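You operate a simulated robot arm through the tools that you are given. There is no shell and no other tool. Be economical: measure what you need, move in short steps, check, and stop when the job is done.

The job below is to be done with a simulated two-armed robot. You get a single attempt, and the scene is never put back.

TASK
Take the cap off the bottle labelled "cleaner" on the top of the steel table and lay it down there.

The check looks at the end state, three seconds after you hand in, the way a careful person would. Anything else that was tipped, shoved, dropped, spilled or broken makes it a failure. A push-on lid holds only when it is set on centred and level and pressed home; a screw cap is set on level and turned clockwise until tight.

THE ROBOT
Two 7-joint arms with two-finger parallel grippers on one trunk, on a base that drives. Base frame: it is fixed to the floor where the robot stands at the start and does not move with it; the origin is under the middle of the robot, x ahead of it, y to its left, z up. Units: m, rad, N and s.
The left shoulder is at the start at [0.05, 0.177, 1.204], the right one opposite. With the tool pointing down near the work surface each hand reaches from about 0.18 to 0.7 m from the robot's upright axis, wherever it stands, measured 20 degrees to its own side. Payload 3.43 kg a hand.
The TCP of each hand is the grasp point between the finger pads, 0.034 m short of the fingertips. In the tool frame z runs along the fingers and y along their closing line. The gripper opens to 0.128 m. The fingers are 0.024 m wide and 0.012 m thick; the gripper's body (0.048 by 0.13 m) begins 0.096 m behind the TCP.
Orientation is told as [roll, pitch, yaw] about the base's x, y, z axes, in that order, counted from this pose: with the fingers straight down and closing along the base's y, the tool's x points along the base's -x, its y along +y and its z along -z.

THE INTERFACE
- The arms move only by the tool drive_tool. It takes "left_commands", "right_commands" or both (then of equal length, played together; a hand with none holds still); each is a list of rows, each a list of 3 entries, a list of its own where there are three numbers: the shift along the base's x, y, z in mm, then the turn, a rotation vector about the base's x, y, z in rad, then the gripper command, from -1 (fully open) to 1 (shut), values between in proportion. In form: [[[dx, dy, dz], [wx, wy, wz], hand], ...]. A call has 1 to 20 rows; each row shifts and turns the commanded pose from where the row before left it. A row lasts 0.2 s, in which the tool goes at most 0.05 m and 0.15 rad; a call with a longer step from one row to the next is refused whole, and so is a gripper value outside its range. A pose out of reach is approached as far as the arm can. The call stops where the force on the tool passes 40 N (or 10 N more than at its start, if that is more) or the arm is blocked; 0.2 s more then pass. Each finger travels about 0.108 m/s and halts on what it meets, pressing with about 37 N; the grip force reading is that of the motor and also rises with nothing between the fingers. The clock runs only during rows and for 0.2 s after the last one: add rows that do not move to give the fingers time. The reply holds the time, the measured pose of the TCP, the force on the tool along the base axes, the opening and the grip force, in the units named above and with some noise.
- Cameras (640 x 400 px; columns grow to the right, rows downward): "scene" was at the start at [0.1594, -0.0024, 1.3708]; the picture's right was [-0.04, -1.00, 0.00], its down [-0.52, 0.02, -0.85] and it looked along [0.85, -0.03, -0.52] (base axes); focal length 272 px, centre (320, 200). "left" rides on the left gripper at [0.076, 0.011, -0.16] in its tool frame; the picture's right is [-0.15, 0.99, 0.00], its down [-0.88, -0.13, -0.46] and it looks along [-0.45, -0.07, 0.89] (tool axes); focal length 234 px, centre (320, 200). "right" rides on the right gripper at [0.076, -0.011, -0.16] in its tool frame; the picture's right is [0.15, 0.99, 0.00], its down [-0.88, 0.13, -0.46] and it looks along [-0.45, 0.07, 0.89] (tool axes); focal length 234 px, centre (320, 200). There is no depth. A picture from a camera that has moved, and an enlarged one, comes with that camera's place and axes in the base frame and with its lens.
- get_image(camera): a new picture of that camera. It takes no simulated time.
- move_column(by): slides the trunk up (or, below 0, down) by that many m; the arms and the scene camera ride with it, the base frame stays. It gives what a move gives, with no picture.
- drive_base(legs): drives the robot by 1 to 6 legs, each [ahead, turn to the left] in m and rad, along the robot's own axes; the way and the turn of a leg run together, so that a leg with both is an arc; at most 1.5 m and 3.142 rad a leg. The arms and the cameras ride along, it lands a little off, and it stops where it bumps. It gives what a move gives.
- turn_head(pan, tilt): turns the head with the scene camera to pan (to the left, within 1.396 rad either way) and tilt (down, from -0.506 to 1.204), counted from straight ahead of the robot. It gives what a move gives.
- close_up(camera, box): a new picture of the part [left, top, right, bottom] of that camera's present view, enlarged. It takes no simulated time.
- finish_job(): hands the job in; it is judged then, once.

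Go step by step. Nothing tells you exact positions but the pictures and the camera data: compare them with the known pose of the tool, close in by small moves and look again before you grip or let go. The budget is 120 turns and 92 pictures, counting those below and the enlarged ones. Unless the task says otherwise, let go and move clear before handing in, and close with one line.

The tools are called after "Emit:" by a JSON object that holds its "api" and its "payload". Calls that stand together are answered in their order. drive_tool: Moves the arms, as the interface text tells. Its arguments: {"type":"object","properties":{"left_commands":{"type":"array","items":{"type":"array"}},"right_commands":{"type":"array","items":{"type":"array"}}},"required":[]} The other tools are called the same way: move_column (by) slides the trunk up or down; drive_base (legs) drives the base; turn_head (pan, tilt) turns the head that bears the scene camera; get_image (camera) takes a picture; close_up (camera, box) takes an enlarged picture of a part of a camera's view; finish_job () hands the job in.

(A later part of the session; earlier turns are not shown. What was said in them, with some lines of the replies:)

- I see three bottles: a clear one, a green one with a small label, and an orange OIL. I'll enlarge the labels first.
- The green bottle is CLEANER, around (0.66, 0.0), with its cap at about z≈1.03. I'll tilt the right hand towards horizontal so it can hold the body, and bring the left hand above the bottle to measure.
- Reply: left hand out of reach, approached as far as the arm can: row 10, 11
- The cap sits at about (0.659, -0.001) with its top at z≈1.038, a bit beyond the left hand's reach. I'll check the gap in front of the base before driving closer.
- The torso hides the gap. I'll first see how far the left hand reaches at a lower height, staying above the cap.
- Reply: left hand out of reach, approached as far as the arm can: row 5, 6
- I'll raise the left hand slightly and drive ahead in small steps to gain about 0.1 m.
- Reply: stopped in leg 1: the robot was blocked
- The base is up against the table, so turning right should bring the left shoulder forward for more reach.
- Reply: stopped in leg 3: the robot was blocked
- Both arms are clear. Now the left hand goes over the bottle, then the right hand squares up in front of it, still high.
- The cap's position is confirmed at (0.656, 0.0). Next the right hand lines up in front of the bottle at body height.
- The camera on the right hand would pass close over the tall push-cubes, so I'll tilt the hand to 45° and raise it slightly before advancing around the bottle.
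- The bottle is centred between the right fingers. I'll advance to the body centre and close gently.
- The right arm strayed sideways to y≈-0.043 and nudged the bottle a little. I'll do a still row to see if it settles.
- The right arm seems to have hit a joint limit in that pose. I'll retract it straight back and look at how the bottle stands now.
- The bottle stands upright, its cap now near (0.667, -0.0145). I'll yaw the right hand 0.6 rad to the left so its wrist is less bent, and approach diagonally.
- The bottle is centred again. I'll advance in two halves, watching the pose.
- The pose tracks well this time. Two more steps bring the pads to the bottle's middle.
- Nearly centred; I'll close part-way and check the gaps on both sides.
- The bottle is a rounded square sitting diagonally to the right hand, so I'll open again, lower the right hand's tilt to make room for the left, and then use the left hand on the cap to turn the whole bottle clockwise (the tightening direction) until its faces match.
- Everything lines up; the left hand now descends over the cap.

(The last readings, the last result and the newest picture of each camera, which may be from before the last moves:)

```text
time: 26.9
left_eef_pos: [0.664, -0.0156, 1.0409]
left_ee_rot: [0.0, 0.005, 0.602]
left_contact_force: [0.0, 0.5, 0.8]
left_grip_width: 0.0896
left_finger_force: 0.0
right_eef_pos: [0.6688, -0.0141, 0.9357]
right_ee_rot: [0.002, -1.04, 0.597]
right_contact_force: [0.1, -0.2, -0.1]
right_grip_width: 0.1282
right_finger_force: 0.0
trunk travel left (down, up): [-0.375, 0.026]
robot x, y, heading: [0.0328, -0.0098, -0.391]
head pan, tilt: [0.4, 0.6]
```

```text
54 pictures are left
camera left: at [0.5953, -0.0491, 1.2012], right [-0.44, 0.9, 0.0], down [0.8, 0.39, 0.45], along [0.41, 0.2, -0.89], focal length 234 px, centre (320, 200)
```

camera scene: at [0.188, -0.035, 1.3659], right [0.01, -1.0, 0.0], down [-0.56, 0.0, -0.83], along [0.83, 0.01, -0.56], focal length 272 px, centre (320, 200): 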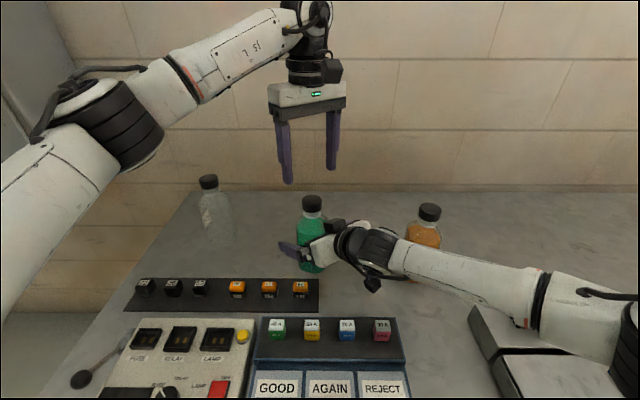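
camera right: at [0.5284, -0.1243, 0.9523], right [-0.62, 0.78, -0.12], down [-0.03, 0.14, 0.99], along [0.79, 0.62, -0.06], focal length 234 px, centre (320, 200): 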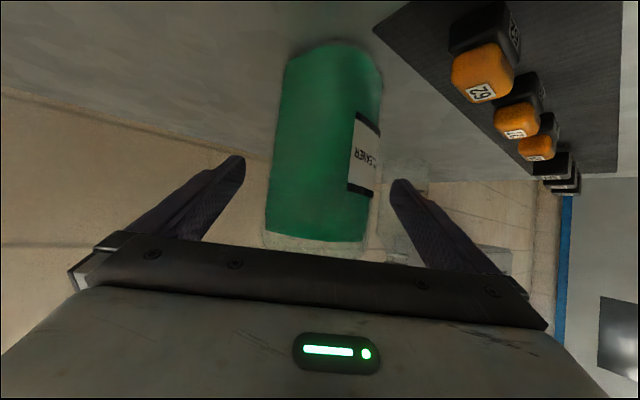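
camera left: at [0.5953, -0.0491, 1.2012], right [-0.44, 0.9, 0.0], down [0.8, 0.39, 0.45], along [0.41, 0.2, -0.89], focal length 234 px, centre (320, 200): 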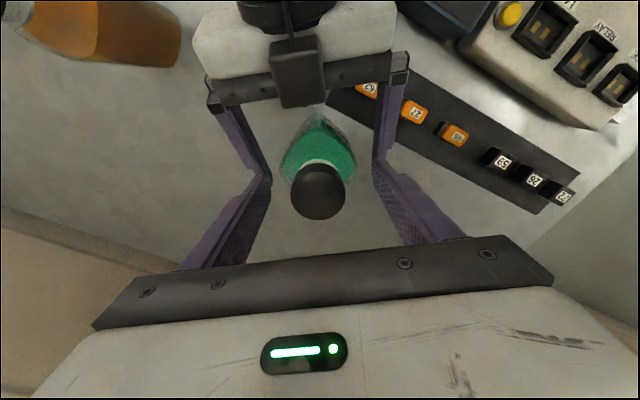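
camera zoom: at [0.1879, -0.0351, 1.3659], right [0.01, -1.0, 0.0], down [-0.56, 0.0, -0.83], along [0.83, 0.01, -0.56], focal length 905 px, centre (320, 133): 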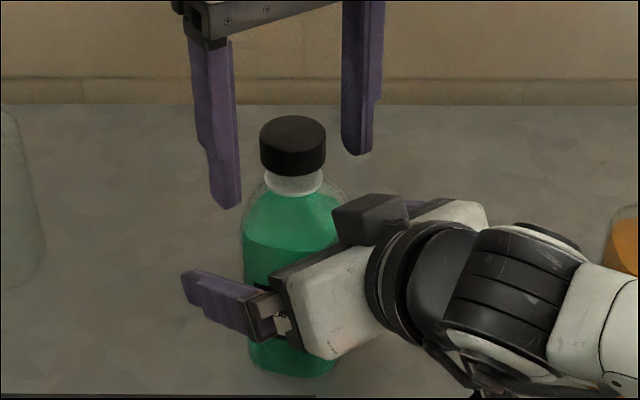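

Centred on the cap. I'll descend the last bit and close onto it.

Emit:
{"api": "drive_tool", "payload": {"left_commands": [[[0, -1, -12], [0, 0, 0], -0.4], [[0, 0, 0], [0, 0, 0], 0.0], [[0, 0, 0], [0, 0, 0], 0.2], [[0, 0, 0], [0, 0, 0], 0.3], [[0, 0, 0], [0, 0, 0], 0.5], [[0, 0, 0], [0, 0, 0], 1]]}}

Emit:
{"api": "close_up", "payload": {"camera": "scene", "box": [240, 160, 400, 280]}}

Emit:
{"api": "get_image", "payload": {"camera": "left"}}

```text
time: 28.3
left_eef_pos: [0.6649, -0.0161, 1.0298]
left_ee_rot: [-0.003, 0.002, 0.601]
left_contact_force: [3.3, -1.1, 7.7]
left_grip_width: 0.0407
left_finger_force: 36.9
right_eef_pos: [0.6686, -0.0157, 0.936]
right_ee_rot: [0.002, -1.041, 0.597]
right_contact_force: [0.4, -0.3, -1.2]
right_grip_width: 0.1282
right_finger_force: 0.0
trunk travel left (down, up): [-0.375, 0.026]
robot x, y, heading: [0.0352, -0.0047, -0.393]
head pan, tilt: [0.4, 0.6]
```

```text
3.33 times, centred on (320, 220) of scene
camera zoom: at [0.1875, -0.0352, 1.3661], right [0.01, -1.0, 0.0], down [-0.56, 0.0, -0.83], along [0.83, 0.01, -0.56], focal length 905 px, centre (320, 133)
```

zoom: 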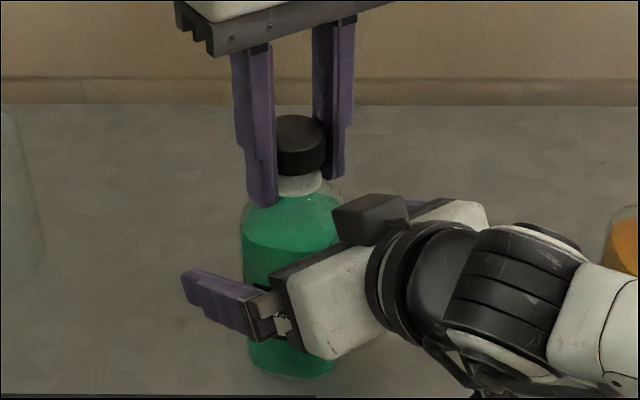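

```text
52 pictures are left
camera left: at [0.5954, -0.0503, 1.1905], right [-0.44, 0.9, 0.0], down [0.8, 0.39, 0.45], along [0.41, 0.2, -0.89], focal length 234 px, centre (320, 200)
```

left: 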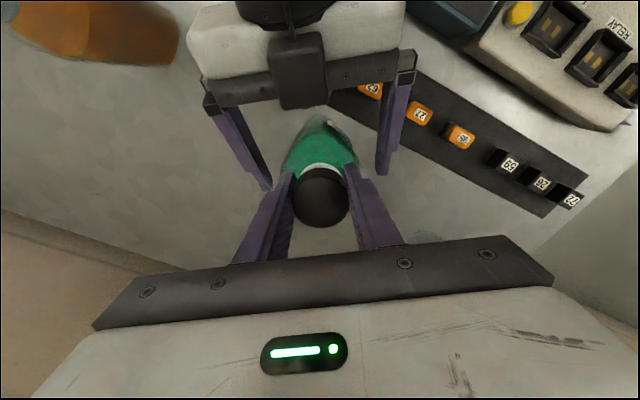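

Cap gripped (0.041 m). Now I'll turn clockwise about 0.75 rad to align the bottle's faces with the right hand.

Emit:
{"api": "drive_tool", "payload": {"left_commands": [[[0, 0, 0.5], [0, 0, -0.125], 1], [[0, 0, 0.5], [0, 0, -0.125], 1], [[0, 0, 0], [0, 0, -0.125], 1], [[0, 0, 0], [0, 0, -0.125], 1], [[0, 0, 0], [0, 0, -0.125], 1], [[0, 0, 0], [0, 0, -0.125], 1], [[0, 0, 0], [0, 0, 0], 1]]}}

Emit:
{"api": "get_image", "payload": {"camera": "right"}}

Emit:
{"api": "get_image", "payload": {"camera": "left"}}

```text
time: 29.9
left_eef_pos: [0.6643, -0.0166, 1.0312]
left_ee_rot: [0.0, 0.005, -0.153]
left_contact_force: [0.8, 1.2, 1.5]
left_grip_width: 0.0401
left_finger_force: 36.6
right_eef_pos: [0.6686, -0.0146, 0.9357]
right_ee_rot: [0.002, -1.04, 0.596]
right_contact_force: [-0.9, 1.7, 0.7]
right_grip_width: 0.1279
right_finger_force: 0.1
trunk travel left (down, up): [-0.375, 0.026]
robot x, y, heading: [0.0391, -0.0116, -0.393]
head pan, tilt: [0.4, 0.6]
```

```text
51 pictures are left
camera right: at [0.5283, -0.1242, 0.9526], right [-0.62, 0.78, -0.13], down [-0.03, 0.14, 0.99], along [0.79, 0.62, -0.06], focal length 234 px, centre (320, 200)
```

right: 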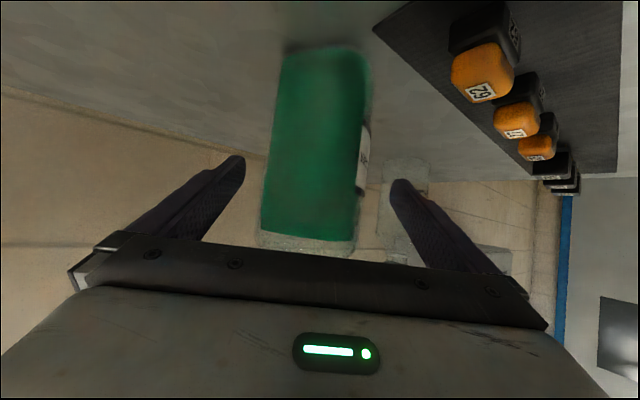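

```text
50 pictures are left
camera left: at [0.5912, 0.0056, 1.1912], right [0.29, 0.96, 0.0], down [0.85, -0.26, 0.45], along [0.43, -0.13, -0.89], focal length 234 px, centre (320, 200)
```

left: 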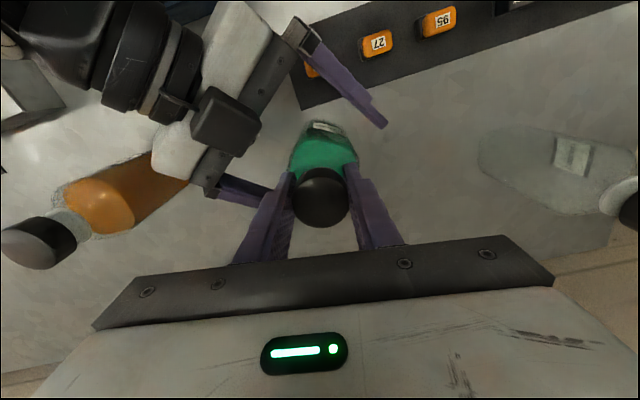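

The faces are now square to the right hand. Closing the right hand on the body while the left steadies the cap.

Emit:
{"api": "drive_tool", "payload": {"right_commands": [[[0, 0, 0], [0, 0, 0], -0.5], [[0, 0, 0], [0, 0, 0], -0.2], [[0, 0, 0], [0, 0, 0], 0.0], [[0, 0, 0], [0, 0, 0], 0.2], [[0, 0, 0], [0, 0, 0], 0.6], [[0, 0, 0], [0, 0, 0], 1], [[0, 0, 0], [0, 0, 0], 1]], "left_commands": [[[0, 0, 0], [0, 0, 0], 1], [[0, 0, 0], [0, 0, 0], 1], [[0, 0, 0], [0, 0, 0], 1], [[0, 0, 0], [0, 0, 0], 1], [[0, 0, 0], [0, 0, 0], 1], [[0, 0, 0], [0, 0, 0], 1], [[0, 0, 0], [0, 0, 0], 1]]}}

Emit:
{"api": "get_image", "payload": {"camera": "right"}}

Emit:
{"api": "get_image", "payload": {"camera": "left"}}

```text
time: 31.5
left_eef_pos: [0.6653, -0.0154, 1.0322]
left_ee_rot: [0.002, 0.004, -0.148]
left_contact_force: [-3.7, 11.6, 3.9]
left_grip_width: 0.04
left_finger_force: 37.0
right_eef_pos: [0.6698, -0.0191, 0.9365]
right_ee_rot: [0.002, -1.041, 0.596]
right_contact_force: [6.5, -14.0, 1.0]
right_grip_width: 0.078
right_finger_force: 36.8
trunk travel left (down, up): [-0.375, 0.026]
robot x, y, heading: [0.0331, -0.0095, -0.396]
head pan, tilt: [0.4, 0.6]
```

```text
49 pictures are left
camera right: at [0.5288, -0.1261, 0.9527], right [-0.62, 0.78, -0.13], down [-0.03, 0.14, 0.99], along [0.79, 0.61, -0.06], focal length 234 px, centre (320, 200)
```

right: 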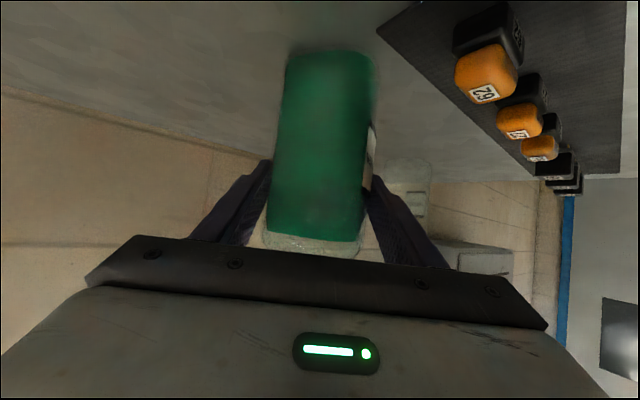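

```text
48 pictures are left
camera left: at [0.5912, 0.0055, 1.1915], right [0.29, 0.96, 0.0], down [0.85, -0.26, 0.45], along [0.43, -0.13, -0.89], focal length 234 px, centre (320, 200)
```

left: 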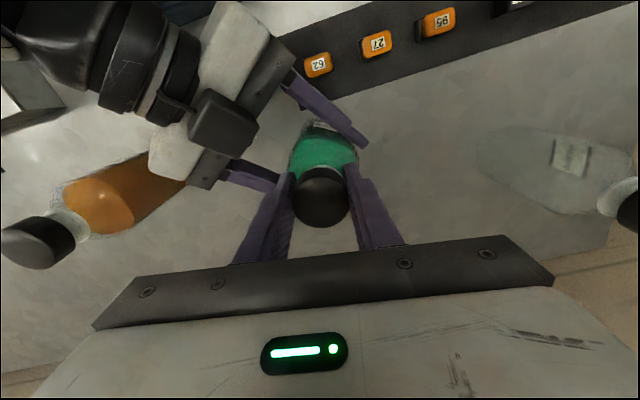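

Both grips hold, with about 14 N of side strain between hands. I'll relax that by shifting the right command, then unscrew counter-clockwise.

Emit:
{"api": "drive_tool", "payload": {"right_commands": [[[1, -2, 0], [0, 0, 0], 1], [[1, -2, 0], [0, 0, 0], 1], [[0, 0, 0], [0, 0, 0], 1]], "left_commands": [[[0, 0, 0], [0, 0, 0], 1], [[0, 0, 0], [0, 0, 0], 1], [[0, 0, 0], [0, 0, 0], 1]]}}

Emit:
{"api": "drive_tool", "payload": {"left_commands": [[[0, 0, 0], [0, 0, 0.12], 1], [[0, 0, 0], [0, 0, 0.12], 1], [[0, 0, 0.1], [0, 0, 0.12], 1], [[0, 0, 0.1], [0, 0, 0.12], 1], [[0, 0, 0.1], [0, 0, 0.12], 1], [[0, 0, 0.1], [0, 0, 0.12], 1], [[0, 0, 0], [0, 0, 0], 1]], "right_commands": [[[0, 0, 0], [0, 0, 0], 1], [[0, 0, 0], [0, 0, 0], 1], [[0, 0, 0], [0, 0, 0], 1], [[0, 0, 0], [0, 0, 0], 1], [[0, 0, 0], [0, 0, 0], 1], [[0, 0, 0], [0, 0, 0], 1], [[0, 0, 0], [0, 0, 0], 1]]}}

Emit:
{"api": "get_image", "payload": {"camera": "left"}}

Emit:
{"api": "get_image", "payload": {"camera": "right"}}

```text
time: 32.3
left_eef_pos: [0.6639, -0.0157, 1.0314]
left_ee_rot: [0.001, 0.001, -0.15]
left_contact_force: [-1.7, 9.3, 6.8]
left_grip_width: 0.0402
left_finger_force: 37.2
right_eef_pos: [0.6695, -0.0173, 0.9348]
right_ee_rot: [0.007, -1.038, 0.595]
right_contact_force: [0.9, -6.5, -0.1]
right_grip_width: 0.0782
right_finger_force: 37.1
trunk travel left (down, up): [-0.375, 0.026]
robot x, y, heading: [0.0336, -0.0112, -0.395]
head pan, tilt: [0.4, 0.6]
```

```text
time: 33.9
left_eef_pos: [0.6655, -0.018, 1.0307]
left_ee_rot: [-0.005, 0.005, 0.571]
left_contact_force: [0.1, -9.0, 4.5]
left_grip_width: 0.04
left_finger_force: 36.9
right_eef_pos: [0.6702, -0.0172, 0.9361]
right_ee_rot: [0.005, -1.04, 0.598]
right_contact_force: [0.3, 9.5, -3.7]
right_grip_width: 0.0781
right_finger_force: 37.1
trunk travel left (down, up): [-0.375, 0.026]
robot x, y, heading: [0.0358, -0.0099, -0.396]
head pan, tilt: [0.4, 0.6]
```

```text
47 pictures are left
camera left: at [0.5949, -0.0496, 1.1919], right [-0.41, 0.91, 0.0], down [0.81, 0.37, 0.45], along [0.41, 0.18, -0.89], focal length 234 px, centre (320, 200)
```

left: 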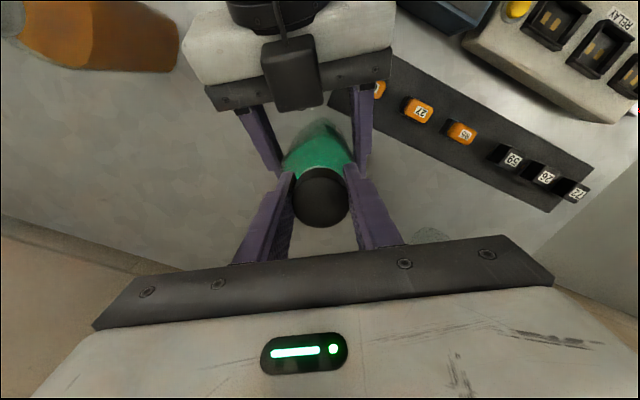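

```text
46 pictures are left
camera right: at [0.5299, -0.1272, 0.9527], right [-0.62, 0.77, -0.12], down [-0.03, 0.14, 0.99], along [0.78, 0.62, -0.06], focal length 234 px, centre (320, 200)
```

right: 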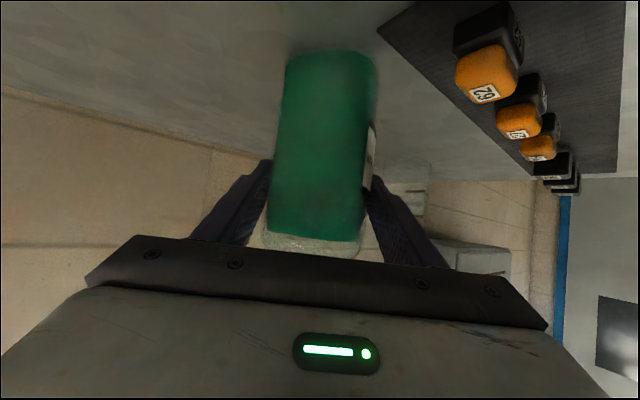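

The bottle held still while the left hand turned 0.72 rad. Continuing counter-clockwise with slight rise.

Emit:
{"api": "drive_tool", "payload": {"left_commands": [[[0, 0, 0.1], [0, 0, 0.12], 1], [[0, 0, 0.1], [0, 0, 0.12], 1], [[0, 0, 0.1], [0, 0, 0.12], 1], [[0, 0, 0.1], [0, 0, 0.12], 1], [[0, 0, 0.1], [0, 0, 0.12], 1], [[0, 0, 0.1], [0, 0, 0.12], 1], [[0, 0, 0.1], [0, 0, 0.12], 1], [[0, 0, 0.1], [0, 0, 0.12], 1], [[0, 0, 0], [0, 0, 0], 1]]}}

Emit:
{"api": "get_image", "payload": {"camera": "left"}}

Emit:
{"api": "get_image", "payload": {"camera": "scene"}}

```text
time: 35.9
left_eef_pos: [0.6671, -0.0174, 1.0323]
left_ee_rot: [-0.007, 0.009, 1.535]
left_contact_force: [21.6, -10.1, 3.6]
left_grip_width: 0.0402
left_finger_force: 37.2
right_eef_pos: [0.6668, -0.0148, 0.936]
right_ee_rot: [0.009, -1.041, 0.601]
right_contact_force: [-22.0, 11.4, -0.1]
right_grip_width: 0.0777
right_finger_force: 36.8
trunk travel left (down, up): [-0.375, 0.026]
robot x, y, heading: [0.0331, -0.0057, -0.392]
head pan, tilt: [0.4, 0.6]
```

```text
45 pictures are left
camera left: at [0.651, -0.0919, 1.1934], right [-0.98, 0.18, -0.01], down [0.16, 0.88, 0.45], along [0.09, 0.44, -0.89], focal length 234 px, centre (320, 200)
```

left: 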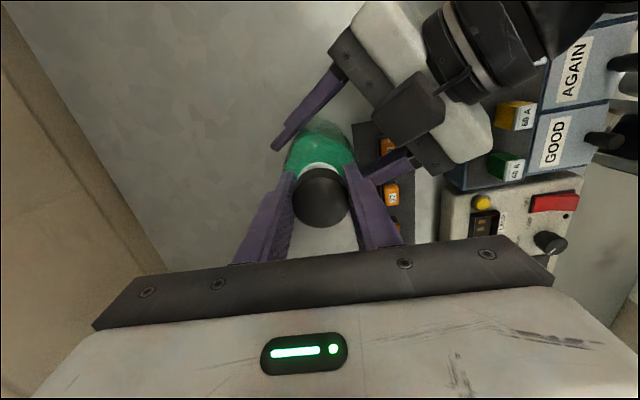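

```text
44 pictures are left
camera scene: at [0.1881, -0.035, 1.366], right [0.01, -1.0, 0.0], down [-0.57, 0.0, -0.82], along [0.82, 0.01, -0.57], focal length 272 px, centre (320, 200)
```

scene: 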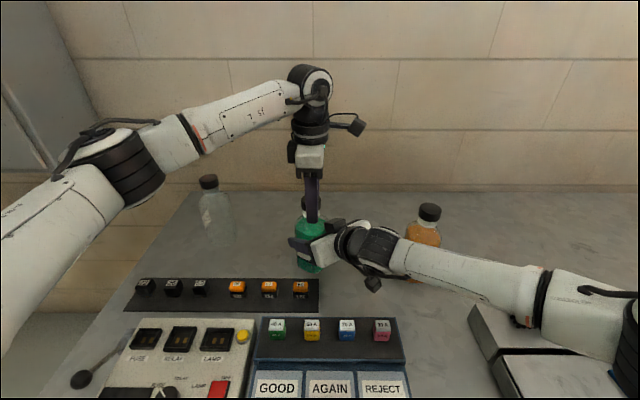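

The cap has turned about 1.7 rad with some side strain building up. I'll release it, look, and re-centre for another turn.

Emit:
{"api": "drive_tool", "payload": {"left_commands": [[[0, 0, 0], [0, 0, 0], 0.0], [[0, 0, 0], [0, 0, 0], 0.0], [[0, 0, 0], [0, 0, 0], 0.0]]}}

Emit:
{"api": "get_image", "payload": {"camera": "left"}}

Emit:
{"api": "close_up", "payload": {"camera": "scene", "box": [240, 160, 400, 280]}}

```text
time: 36.7
left_eef_pos: [0.6662, -0.0169, 1.0322]
left_ee_rot: [0.002, 0.001, 1.53]
left_contact_force: [-0.2, -1.3, 0.1]
left_grip_width: 0.064
left_finger_force: 0.0
right_eef_pos: [0.6719, -0.02, 0.9361]
right_ee_rot: [0.002, -1.04, 0.596]
right_contact_force: [-0.9, 1.0, -0.5]
right_grip_width: 0.0778
right_finger_force: 37.7
trunk travel left (down, up): [-0.375, 0.026]
robot x, y, heading: [0.0358, -0.0081, -0.396]
head pan, tilt: [0.4, 0.6]
```

```text
43 pictures are left
camera left: at [0.6504, -0.0919, 1.1918], right [-0.98, 0.19, 0.0], down [0.17, 0.88, 0.45], along [0.08, 0.45, -0.89], focal length 234 px, centre (320, 200)
```

left: 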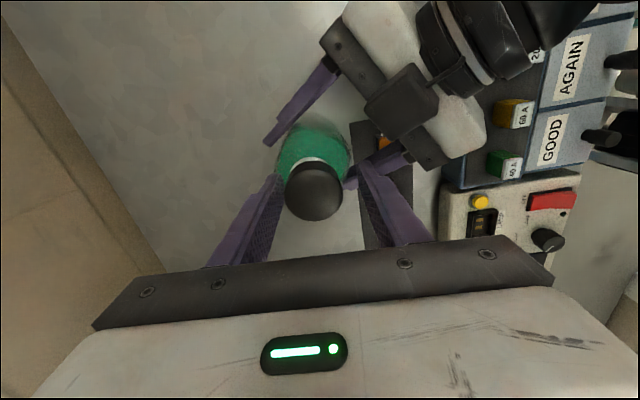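

```text
3.33 times, centred on (320, 220) of scene
camera zoom: at [0.1886, -0.035, 1.3658], right [0.01, -1.0, 0.0], down [-0.57, 0.0, -0.82], along [0.82, 0.01, -0.57], focal length 905 px, centre (320, 133)
```

zoom: 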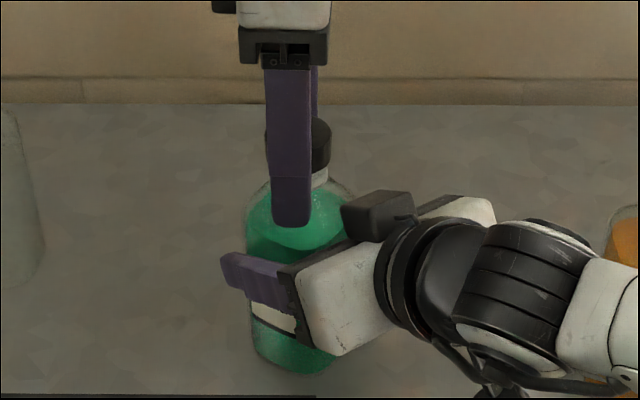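

Checking whether the bottle slipped in the right hand.

Emit:
{"api": "get_image", "payload": {"camera": "right"}}

```text
41 pictures are left
camera right: at [0.5309, -0.1291, 0.9532], right [-0.62, 0.78, -0.13], down [-0.03, 0.14, 0.99], along [0.79, 0.61, -0.06], focal length 234 px, centre (320, 200)
```

right: 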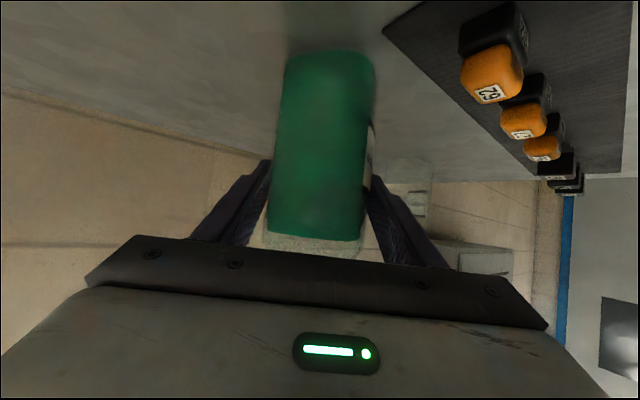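

The bottle hasn't slipped. I'll rotate the open left hand back, re-centre it on the cap and grip again.

Emit:
{"api": "drive_tool", "payload": {"left_commands": [[[1, -2, 0], [0, 0, -0.15], 0.0], [[0, -2, 0], [0, 0, -0.15], 0.0], [[0, 0, 0], [0, 0, -0.15], 0.0], [[0, 0, 0], [0, 0, -0.15], 0.0], [[0, 0, 0], [0, 0, -0.15], 0.0], [[0, 0, 0], [0, 0, -0.15], 0.0], [[0, 0, 0], [0, 0, -0.15], 0.0], [[0, 0, 0], [0, 0, -0.15], 0.0], [[0, 0, 0], [0, 0, -0.15], 0.0], [[0, 0, 0], [0, 0, -0.15], 0.0], [[0, 0, 0], [0, 0, -0.15], 0.0], [[0, 0, 0], [0, 0, -0.15], 0.0], [[0, 0, 0], [0, 0, 0], 0.0]]}}

Emit:
{"api": "get_image", "payload": {"camera": "left"}}

Emit:
{"api": "close_up", "payload": {"camera": "scene", "box": [240, 160, 400, 280]}}

```text
time: 39.5
left_eef_pos: [0.6671, -0.0208, 1.0311]
left_ee_rot: [-0.001, 0.003, -0.271]
left_contact_force: [0.5, 0.1, -0.2]
left_grip_width: 0.0638
left_finger_force: 0.0
right_eef_pos: [0.6704, -0.0192, 0.9363]
right_ee_rot: [0.003, -1.041, 0.594]
right_contact_force: [1.1, -0.3, -0.7]
right_grip_width: 0.0777
right_finger_force: 37.2
trunk travel left (down, up): [-0.375, 0.026]
robot x, y, heading: [0.0397, -0.0101, -0.397]
head pan, tilt: [0.4, 0.6]
```

```text
40 pictures are left
camera left: at [0.5958, 0.0094, 1.1925], right [0.41, 0.91, 0.0], down [0.82, -0.36, 0.45], along [0.41, -0.18, -0.89], focal length 234 px, centre (320, 200)
```

left: 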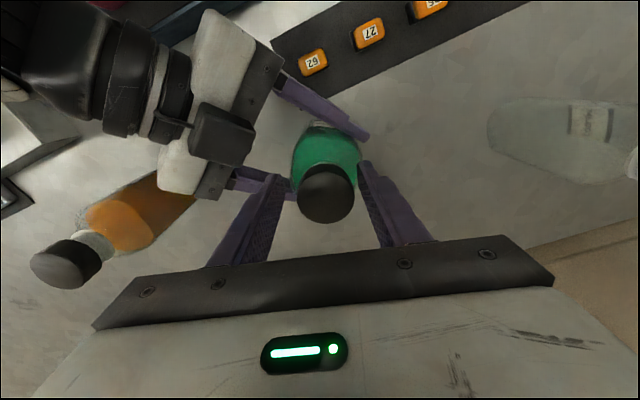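

```text
3.33 times, centred on (320, 220) of scene
camera zoom: at [0.1884, -0.0351, 1.3659], right [0.01, -1.0, 0.0], down [-0.57, 0.0, -0.82], along [0.82, 0.01, -0.57], focal length 905 px, centre (320, 133)
```

zoom: 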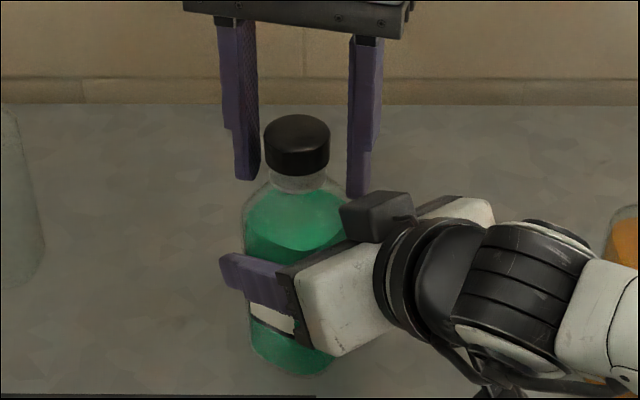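

Averaging both views puts the cap axis near (0.665, -0.018). I'll shift there, grip and turn again.

Emit:
{"api": "drive_tool", "payload": {"left_commands": [[[-2, 3, 0], [0, 0, 0], 0.0], [[0, 0, 0], [0, 0, 0], 0.25], [[0, 0, 0], [0, 0, 0], 0.5], [[0, 0, 0], [0, 0, 0], 1], [[0, 0, 0], [0, 0, 0], 1]]}}

Emit:
{"api": "drive_tool", "payload": {"left_commands": [[[0, 0, 0.1], [0, 0, 0.12], 1], [[0, 0, 0.1], [0, 0, 0.12], 1], [[0, 0, 0.1], [0, 0, 0.12], 1], [[0, 0, 0.1], [0, 0, 0.12], 1], [[0, 0, 0.1], [0, 0, 0.12], 1], [[0, 0, 0.1], [0, 0, 0.12], 1], [[0, 0, 0.1], [0, 0, 0.12], 1], [[0, 0, 0.1], [0, 0, 0.12], 1]]}}

Emit:
{"api": "drive_tool", "payload": {"left_commands": [[[0, 0, 0.1], [0, 0, 0.12], 1], [[0, 0, 0.1], [0, 0, 0.12], 1], [[0, 0, 0.1], [0, 0, 0.12], 1], [[0, 0, 0.1], [0, 0, 0.12], 1], [[0, 0, 0.1], [0, 0, 0.12], 1], [[0, 0, 0.1], [0, 0, 0.12], 1], [[0, 0, 0.1], [0, 0, 0.12], 1], [[0, 0, 0.1], [0, 0, 0.12], 1]]}}

Emit:
{"api": "close_up", "payload": {"camera": "scene", "box": [240, 160, 400, 280]}}

```text
time: 40.7
left_eef_pos: [0.6638, -0.0179, 1.0309]
left_ee_rot: [0.0, 0.005, -0.267]
left_contact_force: [2.0, 1.7, 1.2]
left_grip_width: 0.0402
left_finger_force: 36.4
right_eef_pos: [0.6698, -0.0192, 0.9367]
right_ee_rot: [0.004, -1.04, 0.594]
right_contact_force: [-0.1, -1.4, 0.7]
right_grip_width: 0.0776
right_finger_force: 37.2
trunk travel left (down, up): [-0.375, 0.026]
robot x, y, heading: [0.0349, -0.008, -0.393]
head pan, tilt: [0.4, 0.6]
```

```text
time: 42.5
left_eef_pos: [0.6647, -0.0191, 1.0324]
left_ee_rot: [-0.002, 0.004, 0.695]
left_contact_force: [1.8, -6.1, 0.5]
left_grip_width: 0.0403
left_finger_force: 36.6
right_eef_pos: [0.6703, -0.018, 0.9371]
right_ee_rot: [0.005, -1.039, 0.598]
right_contact_force: [-1.8, 6.2, -0.2]
right_grip_width: 0.0778
right_finger_force: 37.0
trunk travel left (down, up): [-0.375, 0.026]
robot x, y, heading: [0.0363, -0.0108, -0.394]
head pan, tilt: [0.4, 0.6]
```

```text
time: 44.3
left_eef_pos: [0.6643, -0.0169, 1.0336]
left_ee_rot: [-0.001, 0.004, 1.657]
left_contact_force: [13.2, -3.6, 1.8]
left_grip_width: 0.041
left_finger_force: 37.0
right_eef_pos: [0.6699, -0.0183, 0.9368]
right_ee_rot: [0.004, -1.042, 0.594]
right_contact_force: [-15.3, 5.8, -0.2]
right_grip_width: 0.0757
right_finger_force: 36.9
trunk travel left (down, up): [-0.375, 0.026]
robot x, y, heading: [0.0357, -0.0124, -0.392]
head pan, tilt: [0.4, 0.6]
```

```text
3.33 times, centred on (320, 220) of scene
camera zoom: at [0.1878, -0.0348, 1.366], right [0.01, -1.0, 0.0], down [-0.56, 0.0, -0.83], along [0.83, 0.01, -0.56], focal length 905 px, centre (320, 133)
```

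zoom: 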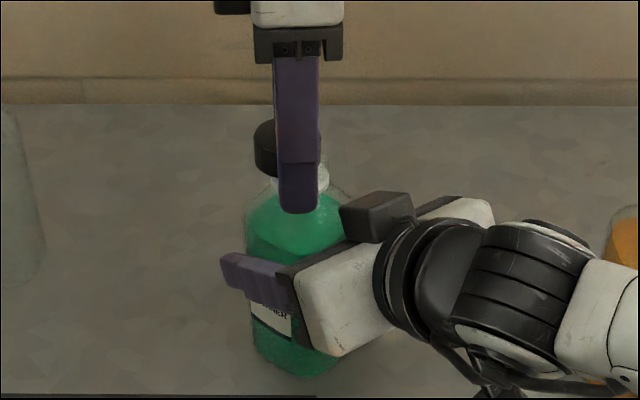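

The cap looks shifted relative to the neck now, so it may already be free. Taking a closer look.

Emit:
{"api": "close_up", "payload": {"camera": "left", "box": [220, 100, 420, 260]}}

Emit:
{"api": "get_image", "payload": {"camera": "right"}}

```text
2.50 times, centred on (320, 180) of left
camera zoom: at [0.6589, -0.0931, 1.194], right [-1.0, 0.06, 0.0], down [0.05, 0.89, 0.45], along [0.03, 0.45, -0.89], focal length 585 px, centre (320, 250)
```

zoom: 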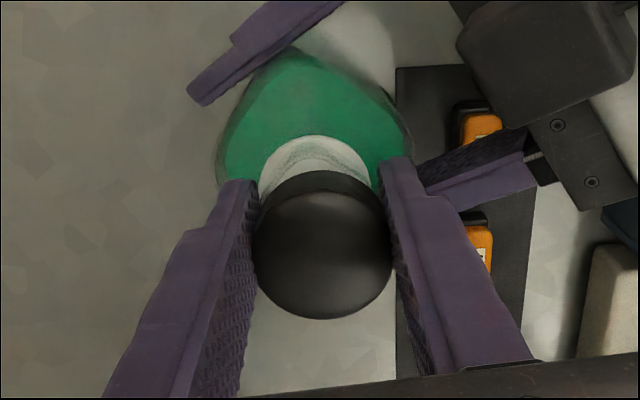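

```text
36 pictures are left
camera right: at [0.5298, -0.1282, 0.9535], right [-0.62, 0.78, -0.12], down [-0.03, 0.14, 0.99], along [0.79, 0.62, -0.06], focal length 234 px, centre (320, 200)
```

right: 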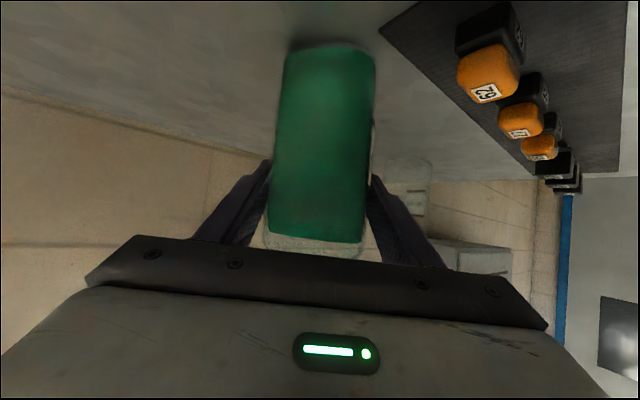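

The cap is free and sits offset from the neck. I'll lift it straight up slowly.

Emit:
{"api": "drive_tool", "payload": {"left_commands": [[[0, 0, 5], [0, 0, 0], 1], [[0, 0, 5], [0, 0, 0], 1], [[0, 0, 10], [0, 0, 0], 1], [[0, 0, 15], [0, 0, 0], 1], [[0, 0, 20], [0, 0, 0], 1], [[0, 0, 25], [0, 0, 0], 1]]}}

Emit:
{"api": "close_up", "payload": {"camera": "scene", "box": [240, 130, 400, 280]}}

Emit:
{"api": "get_image", "payload": {"camera": "left"}}

```text
time: 45.7
left_eef_pos: [0.664, -0.017, 1.1158]
left_ee_rot: [0.001, 0.005, 1.652]
left_contact_force: [-0.4, 1.1, -0.2]
left_grip_width: 0.0403
left_finger_force: 37.2
right_eef_pos: [0.6702, -0.0202, 0.9379]
right_ee_rot: [0.0, -1.04, 0.596]
right_contact_force: [-0.5, -3.5, 5.6]
right_grip_width: 0.075
right_finger_force: 36.7
trunk travel left (down, up): [-0.375, 0.026]
robot x, y, heading: [0.0356, -0.0071, -0.389]
head pan, tilt: [0.4, 0.6]
```

```text
2.67 times, centred on (320, 205) of scene
camera zoom: at [0.1874, -0.0353, 1.366], right [0.01, -1.0, 0.0], down [-0.56, 0.0, -0.83], along [0.83, 0.01, -0.56], focal length 724 px, centre (320, 187)
```

zoom: 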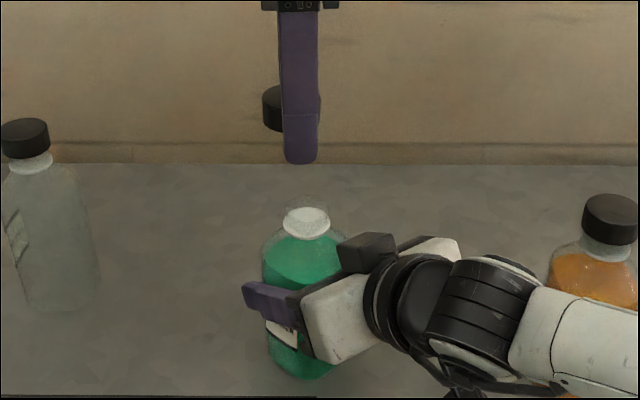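

```text
34 pictures are left
camera left: at [0.6576, -0.0932, 1.2763], right [-1.0, 0.06, 0.0], down [0.06, 0.89, 0.45], along [0.03, 0.45, -0.89], focal length 234 px, centre (320, 200)
```

left: 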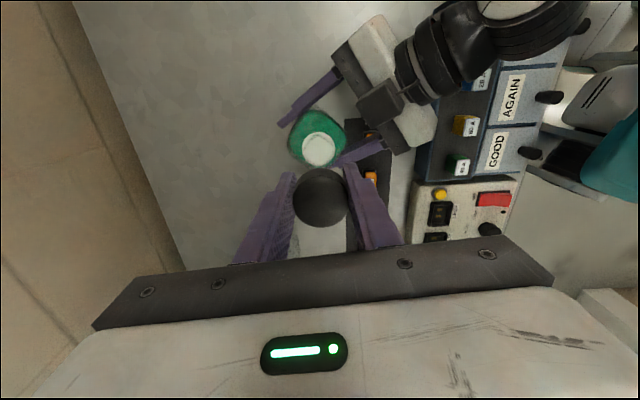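

The cap is off and the bottle stands open in the right hand. I'll carry the cap to the clear patch left of the bottle, around (0.67, 0.12), turning the hand straight.

Emit:
{"api": "drive_tool", "payload": {"left_commands": [[[0.5, 12.5, 0], [0, 0, -0.15], 1], [[0.5, 12.5, 0], [0, 0, -0.15], 1], [[0.5, 12.5, 0], [0, 0, -0.15], 1], [[0.5, 12.5, 0], [0, 0, -0.15], 1], [[0.5, 12.5, 0], [0, 0, -0.15], 1], [[0.5, 12.5, 0], [0, 0, -0.15], 1], [[0.5, 12.5, 0], [0, 0, -0.15], 1], [[0.5, 12.5, 0], [0, 0, -0.15], 1], [[0.5, 12.5, 0], [0, 0, -0.15], 1], [[0.5, 12.5, 0], [0, 0, -0.15], 1], [[0.5, 12.5, 0], [0, 0, -0.15], 1], [[0, 0, 0], [0, 0, 0], 1]]}}

Emit:
{"api": "get_image", "payload": {"camera": "scene"}}

Emit:
{"api": "get_image", "payload": {"camera": "left"}}

```text
time: 48.3
left_eef_pos: [0.6703, 0.1205, 1.1133]
left_ee_rot: [0.0, 0.002, 0.002]
left_contact_force: [-0.1, -0.5, -0.6]
left_grip_width: 0.0402
left_finger_force: 37.5
right_eef_pos: [0.6713, -0.0195, 0.9373]
right_ee_rot: [0.001, -1.041, 0.596]
right_contact_force: [3.2, -2.4, 6.4]
right_grip_width: 0.0752
right_finger_force: 36.8
trunk travel left (down, up): [-0.375, 0.026]
robot x, y, heading: [0.0374, -0.0132, -0.394]
head pan, tilt: [0.4, 0.6]
```

```text
33 pictures are left
camera scene: at [0.1876, -0.0353, 1.366], right [0.01, -1.0, 0.0], down [-0.56, 0.0, -0.83], along [0.83, 0.01, -0.56], focal length 272 px, centre (320, 200)
```

scene: 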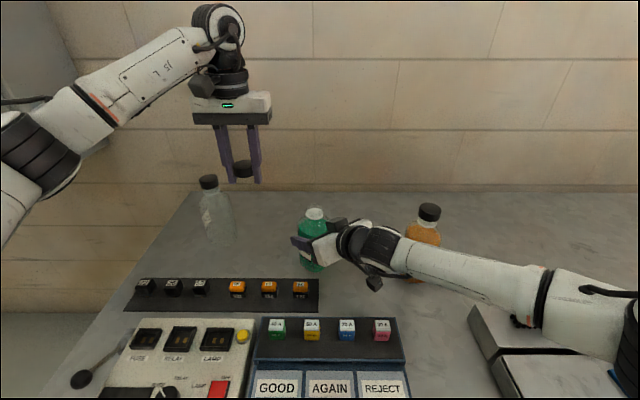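

```text
32 pictures are left
camera left: at [0.5937, 0.1306, 1.2734], right [0.14, 0.99, 0.0], down [0.88, -0.13, 0.45], along [0.45, -0.07, -0.89], focal length 234 px, centre (320, 200)
```

left: 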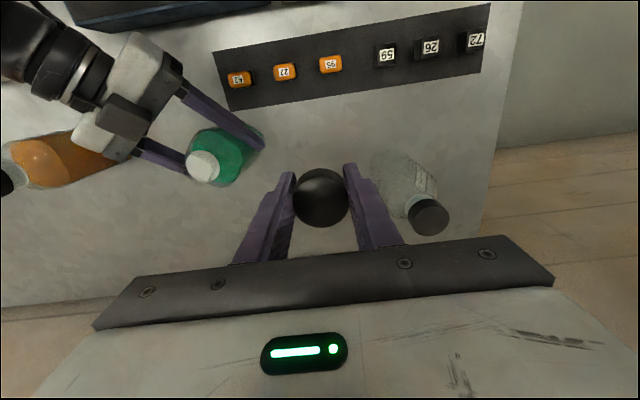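

The spot beneath is clear with room to both bottles. Descending towards the table.

Emit:
{"api": "drive_tool", "payload": {"left_commands": [[[0, -4, -22], [0, 0, 0], 1], [[0, -4, -22], [0, 0, 0], 1], [[0, -4, -22], [0, 0, 0], 1], [[0, 0, -22], [0, 0, 0], 1], [[0, 0, -22], [0, 0, 0], 1], [[0, 0, -22], [0, 0, 0], 1], [[0, 0, -22], [0, 0, 0], 1], [[0, 0, -22], [0, 0, 0], 1], [[0, 0, -22], [0, 0, 0], 1], [[0, 0, -15], [0, 0, 0], 1], [[0, 0, -10], [0, 0, 0], 1], [[0, 0, 0], [0, 0, 0], 1]]}}

Emit:
{"api": "close_up", "payload": {"camera": "scene", "box": [170, 150, 350, 290]}}

Emit:
{"api": "get_image", "payload": {"camera": "left"}}

```text
time: 50.9
left_eef_pos: [0.6693, 0.1082, 0.8904]
left_ee_rot: [-0.001, 0.004, 0.005]
left_contact_force: [0.5, -0.7, -0.3]
left_grip_width: 0.0403
left_finger_force: 37.0
right_eef_pos: [0.6701, -0.0185, 0.9388]
right_ee_rot: [0.002, -1.04, 0.597]
right_contact_force: [1.8, -1.2, 5.3]
right_grip_width: 0.0754
right_finger_force: 37.3
trunk travel left (down, up): [-0.375, 0.026]
robot x, y, heading: [0.0348, -0.0056, -0.393]
head pan, tilt: [0.4, 0.6]
```

```text
2.86 times, centred on (260, 220) of scene
camera zoom: at [0.1874, -0.0352, 1.366], right [0.01, -1.0, 0.0], down [-0.56, 0.0, -0.83], along [0.83, 0.01, -0.56], focal length 776 px, centre (491, 143)
```

zoom: 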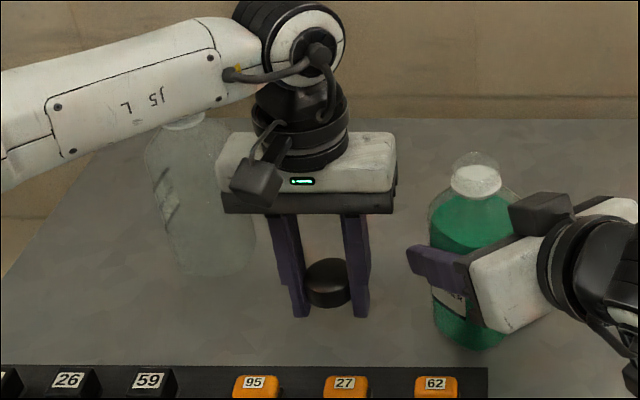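

```text
30 pictures are left
camera left: at [0.5922, 0.1177, 1.0507], right [0.14, 0.99, 0.0], down [0.88, -0.13, 0.45], along [0.45, -0.06, -0.89], focal length 234 px, centre (320, 200)
```

left: 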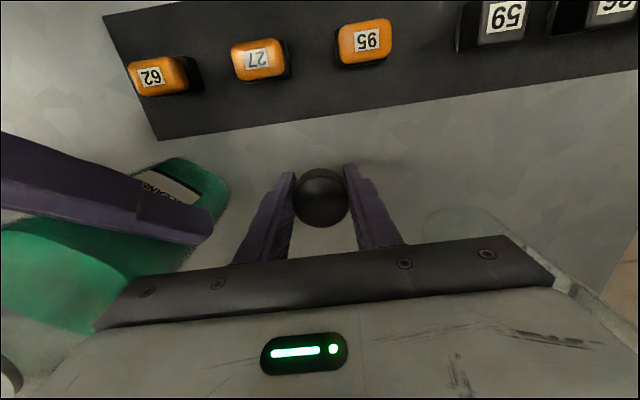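

Cap is just above the table; I'll ease down until the fingertips nearly touch.

Emit:
{"api": "drive_tool", "payload": {"left_commands": [[[0, 0, -5], [0, 0, 0], 1], [[0, 0, -4], [0, 0, 0], 1], [[0, 0, -3], [0, 0, 0], 1], [[0, 0, -2], [0, 0, 0], 1], [[0, 0, 0], [0, 0, 0], 1]]}}

Emit:
{"api": "close_up", "payload": {"camera": "scene", "box": [220, 200, 310, 270]}}

```text
time: 52.1
left_eef_pos: [0.6692, 0.1074, 0.8773]
left_ee_rot: [-0.001, 0.004, 0.004]
left_contact_force: [-0.1, -0.2, -0.2]
left_grip_width: 0.04
left_finger_force: 36.7
right_eef_pos: [0.6713, -0.0202, 0.9389]
right_ee_rot: [0.002, -1.041, 0.597]
right_contact_force: [0.4, -1.2, 6.5]
right_grip_width: 0.0749
right_finger_force: 37.4
trunk travel left (down, up): [-0.375, 0.026]
robot x, y, heading: [0.0367, -0.01, -0.394]
head pan, tilt: [0.4, 0.6]
```

```text
5.71 times, centred on (265, 235) of scene
camera zoom: at [0.1875, -0.0351, 1.366], right [0.01, -1.0, 0.0], down [-0.56, 0.0, -0.83], along [0.83, 0.01, -0.56], focal length 1551 px, centre (634, 0)
```

zoom: 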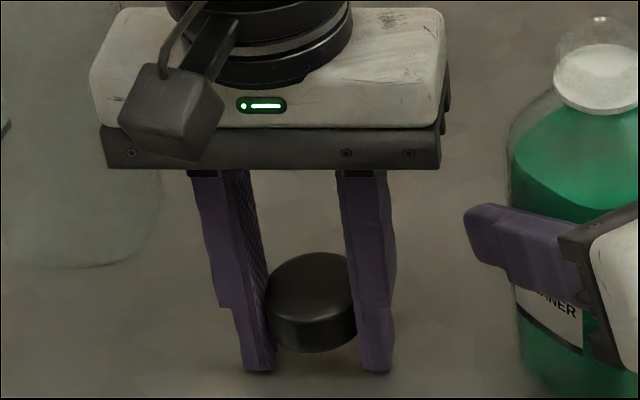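

Fingertips are about 3 mm up. A touch lower, then I'll open gently.

Emit:
{"api": "drive_tool", "payload": {"left_commands": [[[0, 0, -1.5], [0, 0, 0], 1], [[0, 0, -1], [0, 0, 0], 1], [[0, 0, 0], [0, 0, 0], 0.36], [[0, 0, 0], [0, 0, 0], 0.3], [[0, 0, 0], [0, 0, 0], 0.2], [[0, 0, 0], [0, 0, 0], 0.1], [[0, 0, 0], [0, 0, 0], 0.0]]}}

Emit:
{"api": "close_up", "payload": {"camera": "scene", "box": [220, 200, 310, 270]}}

```text
time: 53.7
left_eef_pos: [0.6696, 0.1074, 0.8738]
left_ee_rot: [0.0, 0.004, 0.003]
left_contact_force: [-0.7, -0.6, 0.7]
left_grip_width: 0.0643
left_finger_force: 0.1
right_eef_pos: [0.6707, -0.0193, 0.9381]
right_ee_rot: [0.001, -1.039, 0.598]
right_contact_force: [1.8, -0.8, 5.2]
right_grip_width: 0.0751
right_finger_force: 37.2
trunk travel left (down, up): [-0.375, 0.026]
robot x, y, heading: [0.0366, -0.0087, -0.391]
head pan, tilt: [0.4, 0.6]
```

```text
5.71 times, centred on (265, 235) of scene
camera zoom: at [0.1875, -0.0351, 1.366], right [0.01, -1.0, 0.0], down [-0.56, 0.0, -0.83], along [0.83, 0.01, -0.56], focal length 1551 px, centre (634, 0)
```

zoom: 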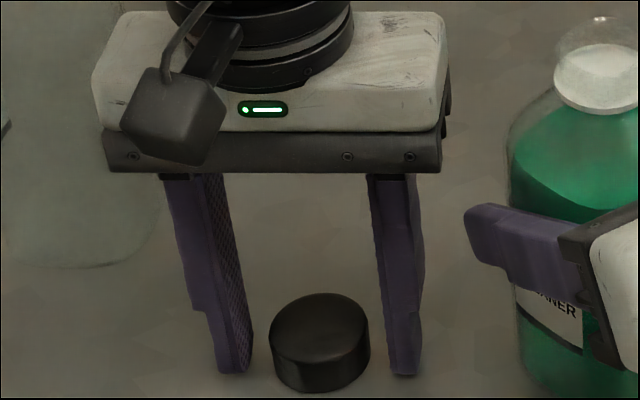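

The cap lies flat on the table. The left hand goes straight up and clear; I also check the bottle from the right camera before letting go.

Emit:
{"api": "drive_tool", "payload": {"left_commands": [[[0, 0, 10], [0, 0, 0], 0.0], [[0, 0, 25], [0, 0, 0], 0.0], [[0, 0, 35], [0, 0, 0], 0.0], [[0, 0, 35], [0, 0, 0], 0.0], [[0, 0, 35], [0, 0, 0], 0.0], [[0, 0, 35], [0, 0, 0], 0.0], [[0, 0, 35], [0, 0, 0], 0.0], [[-20, 0, 35], [0, 0, 0], 0.0], [[-30, 10, 10], [0, 0, 0], 0.0]]}}

Emit:
{"api": "close_up", "payload": {"camera": "scene", "box": [180, 160, 400, 300]}}

Emit:
{"api": "get_image", "payload": {"camera": "right"}}

Emit:
{"api": "get_image", "payload": {"camera": "left"}}

```text
time: 55.7
left_eef_pos: [0.6181, 0.1189, 1.1295]
left_ee_rot: [0.0, 0.004, 0.002]
left_contact_force: [0.0, 0.3, -0.3]
left_grip_width: 0.0642
left_finger_force: 0.0
right_eef_pos: [0.6705, -0.019, 0.9365]
right_ee_rot: [0.001, -1.04, 0.596]
right_contact_force: [-0.6, -2.0, 6.2]
right_grip_width: 0.0749
right_finger_force: 37.1
trunk travel left (down, up): [-0.375, 0.026]
robot x, y, heading: [0.0341, -0.0113, -0.393]
head pan, tilt: [0.4, 0.6]
```

```text
2.86 times, centred on (290, 230) of scene
camera zoom: at [0.1872, -0.0349, 1.3661], right [0.01, -1.0, 0.0], down [-0.56, 0.0, -0.83], along [0.83, 0.01, -0.56], focal length 776 px, centre (406, 114)
```

zoom: 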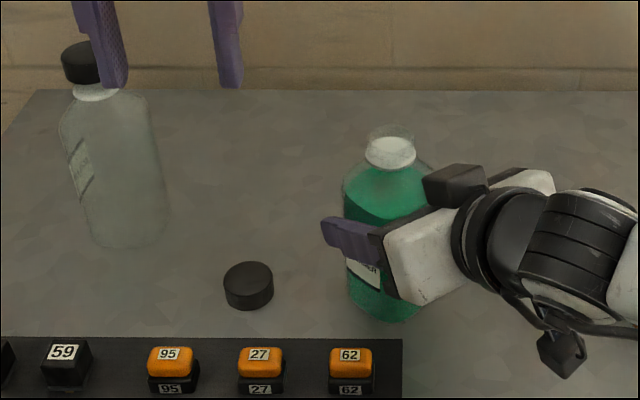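

```text
26 pictures are left
camera right: at [0.5297, -0.1285, 0.9536], right [-0.62, 0.78, -0.13], down [-0.03, 0.14, 0.99], along [0.79, 0.62, -0.06], focal length 234 px, centre (320, 200)
```

right: 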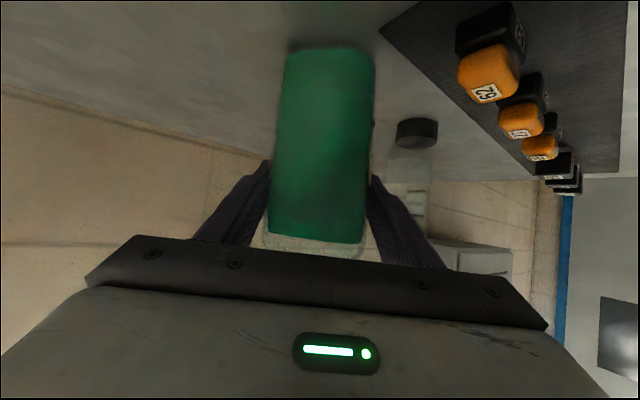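

```text
25 pictures are left
camera left: at [0.542, 0.129, 1.29], right [0.14, 0.99, 0.0], down [0.88, -0.13, 0.45], along [0.45, -0.06, -0.89], focal length 234 px, centre (320, 200)
```

left: 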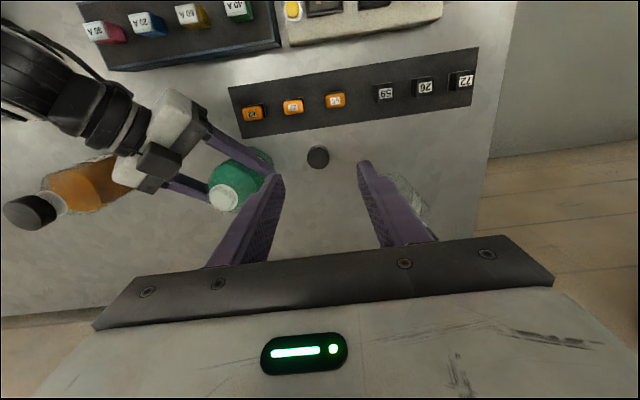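

The cap rests flat at (0.67, 0.11). Now I'll slowly release the bottle.

Emit:
{"api": "drive_tool", "payload": {"right_commands": [[[0, 0, 1], [0, 0, 0], 1], [[0, 0, 0], [0, 0, 0], 0.0], [[0, 0, 0], [0, 0, 0], -0.17], [[0, 0, 0], [0, 0, 0], -0.2], [[0, 0, 0], [0, 0, 0], -0.25], [[0, 0, 0], [0, 0, 0], -0.35], [[0, 0, 0], [0, 0, 0], -0.6], [[0, 0, 0], [0, 0, 0], -1], [[0, 0, 0], [0, 0, 0], -1]]}}

Emit:
{"api": "get_image", "payload": {"camera": "right"}}

Emit:
{"api": "close_up", "payload": {"camera": "scene", "box": [180, 160, 400, 300]}}

```text
time: 57.7
left_eef_pos: [0.6192, 0.1184, 1.1285]
left_ee_rot: [0.0, 0.003, 0.003]
left_contact_force: [0.5, 0.3, -0.3]
left_grip_width: 0.0642
left_finger_force: 0.1
right_eef_pos: [0.6694, -0.0199, 0.9379]
right_ee_rot: [0.002, -1.04, 0.597]
right_contact_force: [-0.4, -0.1, 0.1]
right_grip_width: 0.1279
right_finger_force: 0.1
trunk travel left (down, up): [-0.375, 0.026]
robot x, y, heading: [0.0353, -0.0115, -0.398]
head pan, tilt: [0.4, 0.6]
```

```text
24 pictures are left
camera right: at [0.5301, -0.1289, 0.9546], right [-0.62, 0.78, -0.12], down [-0.03, 0.14, 0.99], along [0.79, 0.62, -0.06], focal length 234 px, centre (320, 200)
```

right: 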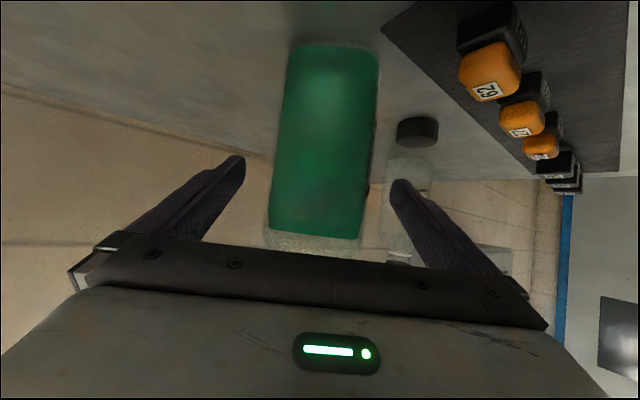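

```text
2.86 times, centred on (290, 230) of scene
camera zoom: at [0.188, -0.0351, 1.3659], right [0.01, -1.0, 0.0], down [-0.56, 0.0, -0.83], along [0.83, 0.01, -0.56], focal length 776 px, centre (406, 114)
```

zoom: 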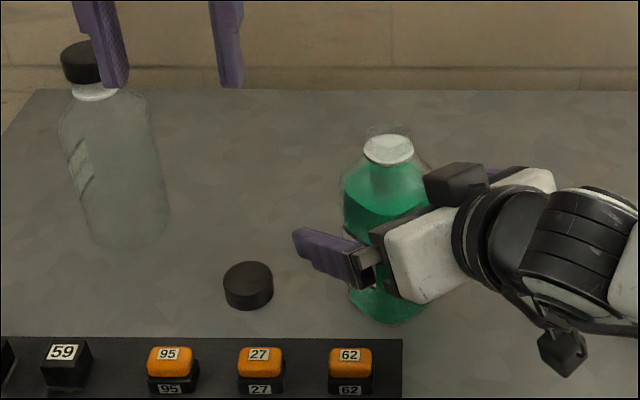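

The bottle stands free. I'll back the right hand out along its own fingers, up and away.

Emit:
{"api": "drive_tool", "payload": {"right_commands": [[[-14, -9.6, 10], [0, 0, 0], -1], [[-18, -12.3, 12.6], [0, 0, 0], -1], [[-18, -12.3, 12.6], [0, 0, 0], -1], [[-18, -12.3, 12.6], [0, 0, 0], -1], [[-18, -12.3, 12.6], [0, 0, 0], -1], [[-18, -12.3, 12.6], [0, 0, 0], -1], [[-10, -10, 30], [0, 0, 0], -1], [[-10, -10, 30], [0, 0, 0], -1], [[0, -20, 30], [0, 0, 0], -1]]}}

Emit:
{"api": "get_image", "payload": {"camera": "scene"}}

Emit:
{"api": "get_image", "payload": {"camera": "left"}}

```text
time: 59.7
left_eef_pos: [0.6196, 0.1189, 1.1293]
left_ee_rot: [-0.001, 0.002, 0.003]
left_contact_force: [-0.1, -0.3, 0.4]
left_grip_width: 0.0641
left_finger_force: 0.0
right_eef_pos: [0.5442, -0.1292, 1.1017]
right_ee_rot: [0.002, -1.039, 0.598]
right_contact_force: [-0.5, 0.7, 1.0]
right_grip_width: 0.1278
right_finger_force: 0.0
trunk travel left (down, up): [-0.375, 0.026]
robot x, y, heading: [0.0404, -0.0112, -0.393]
head pan, tilt: [0.4, 0.6]
```

```text
22 pictures are left
camera scene: at [0.1877, -0.0352, 1.3659], right [0.01, -1.0, 0.0], down [-0.56, 0.0, -0.83], along [0.83, 0.01, -0.56], focal length 272 px, centre (320, 200)
```

scene: 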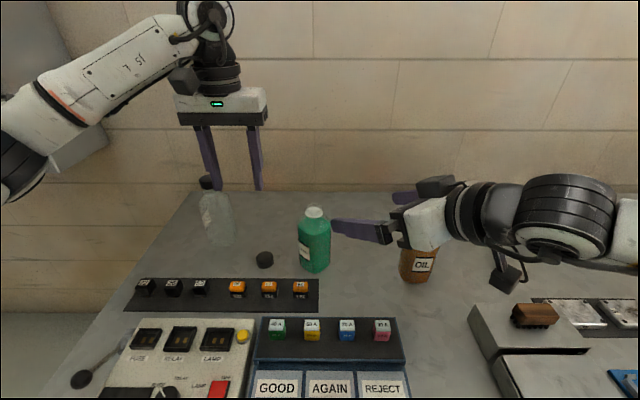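

```text
21 pictures are left
camera left: at [0.5427, 0.1286, 1.2895], right [0.14, 0.99, 0.0], down [0.88, -0.13, 0.45], along [0.45, -0.07, -0.89], focal length 234 px, centre (320, 200)
```

left: 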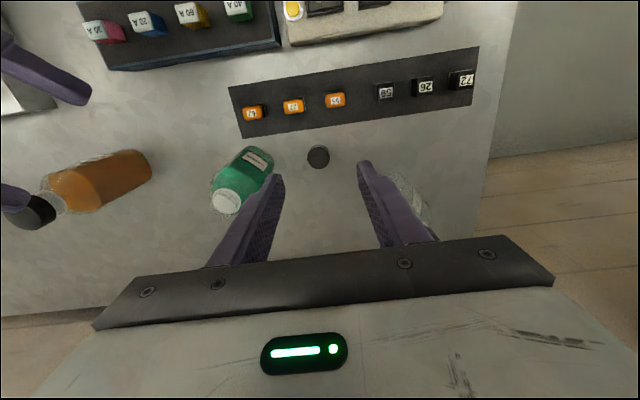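

The open bottle stands upright, the cap lies flat on the table beside it, the other bottles look untouched, and both hands are clear. Handing in.

Emit:
{"api": "finish_job", "payload": {}}

```text
The job is handed in.
```

The cap is off the "cleaner" bottle and lies flat on the table beside it; the bottle stands upright, shifted about 1–2 cm and turned roughly 45° from where it started.
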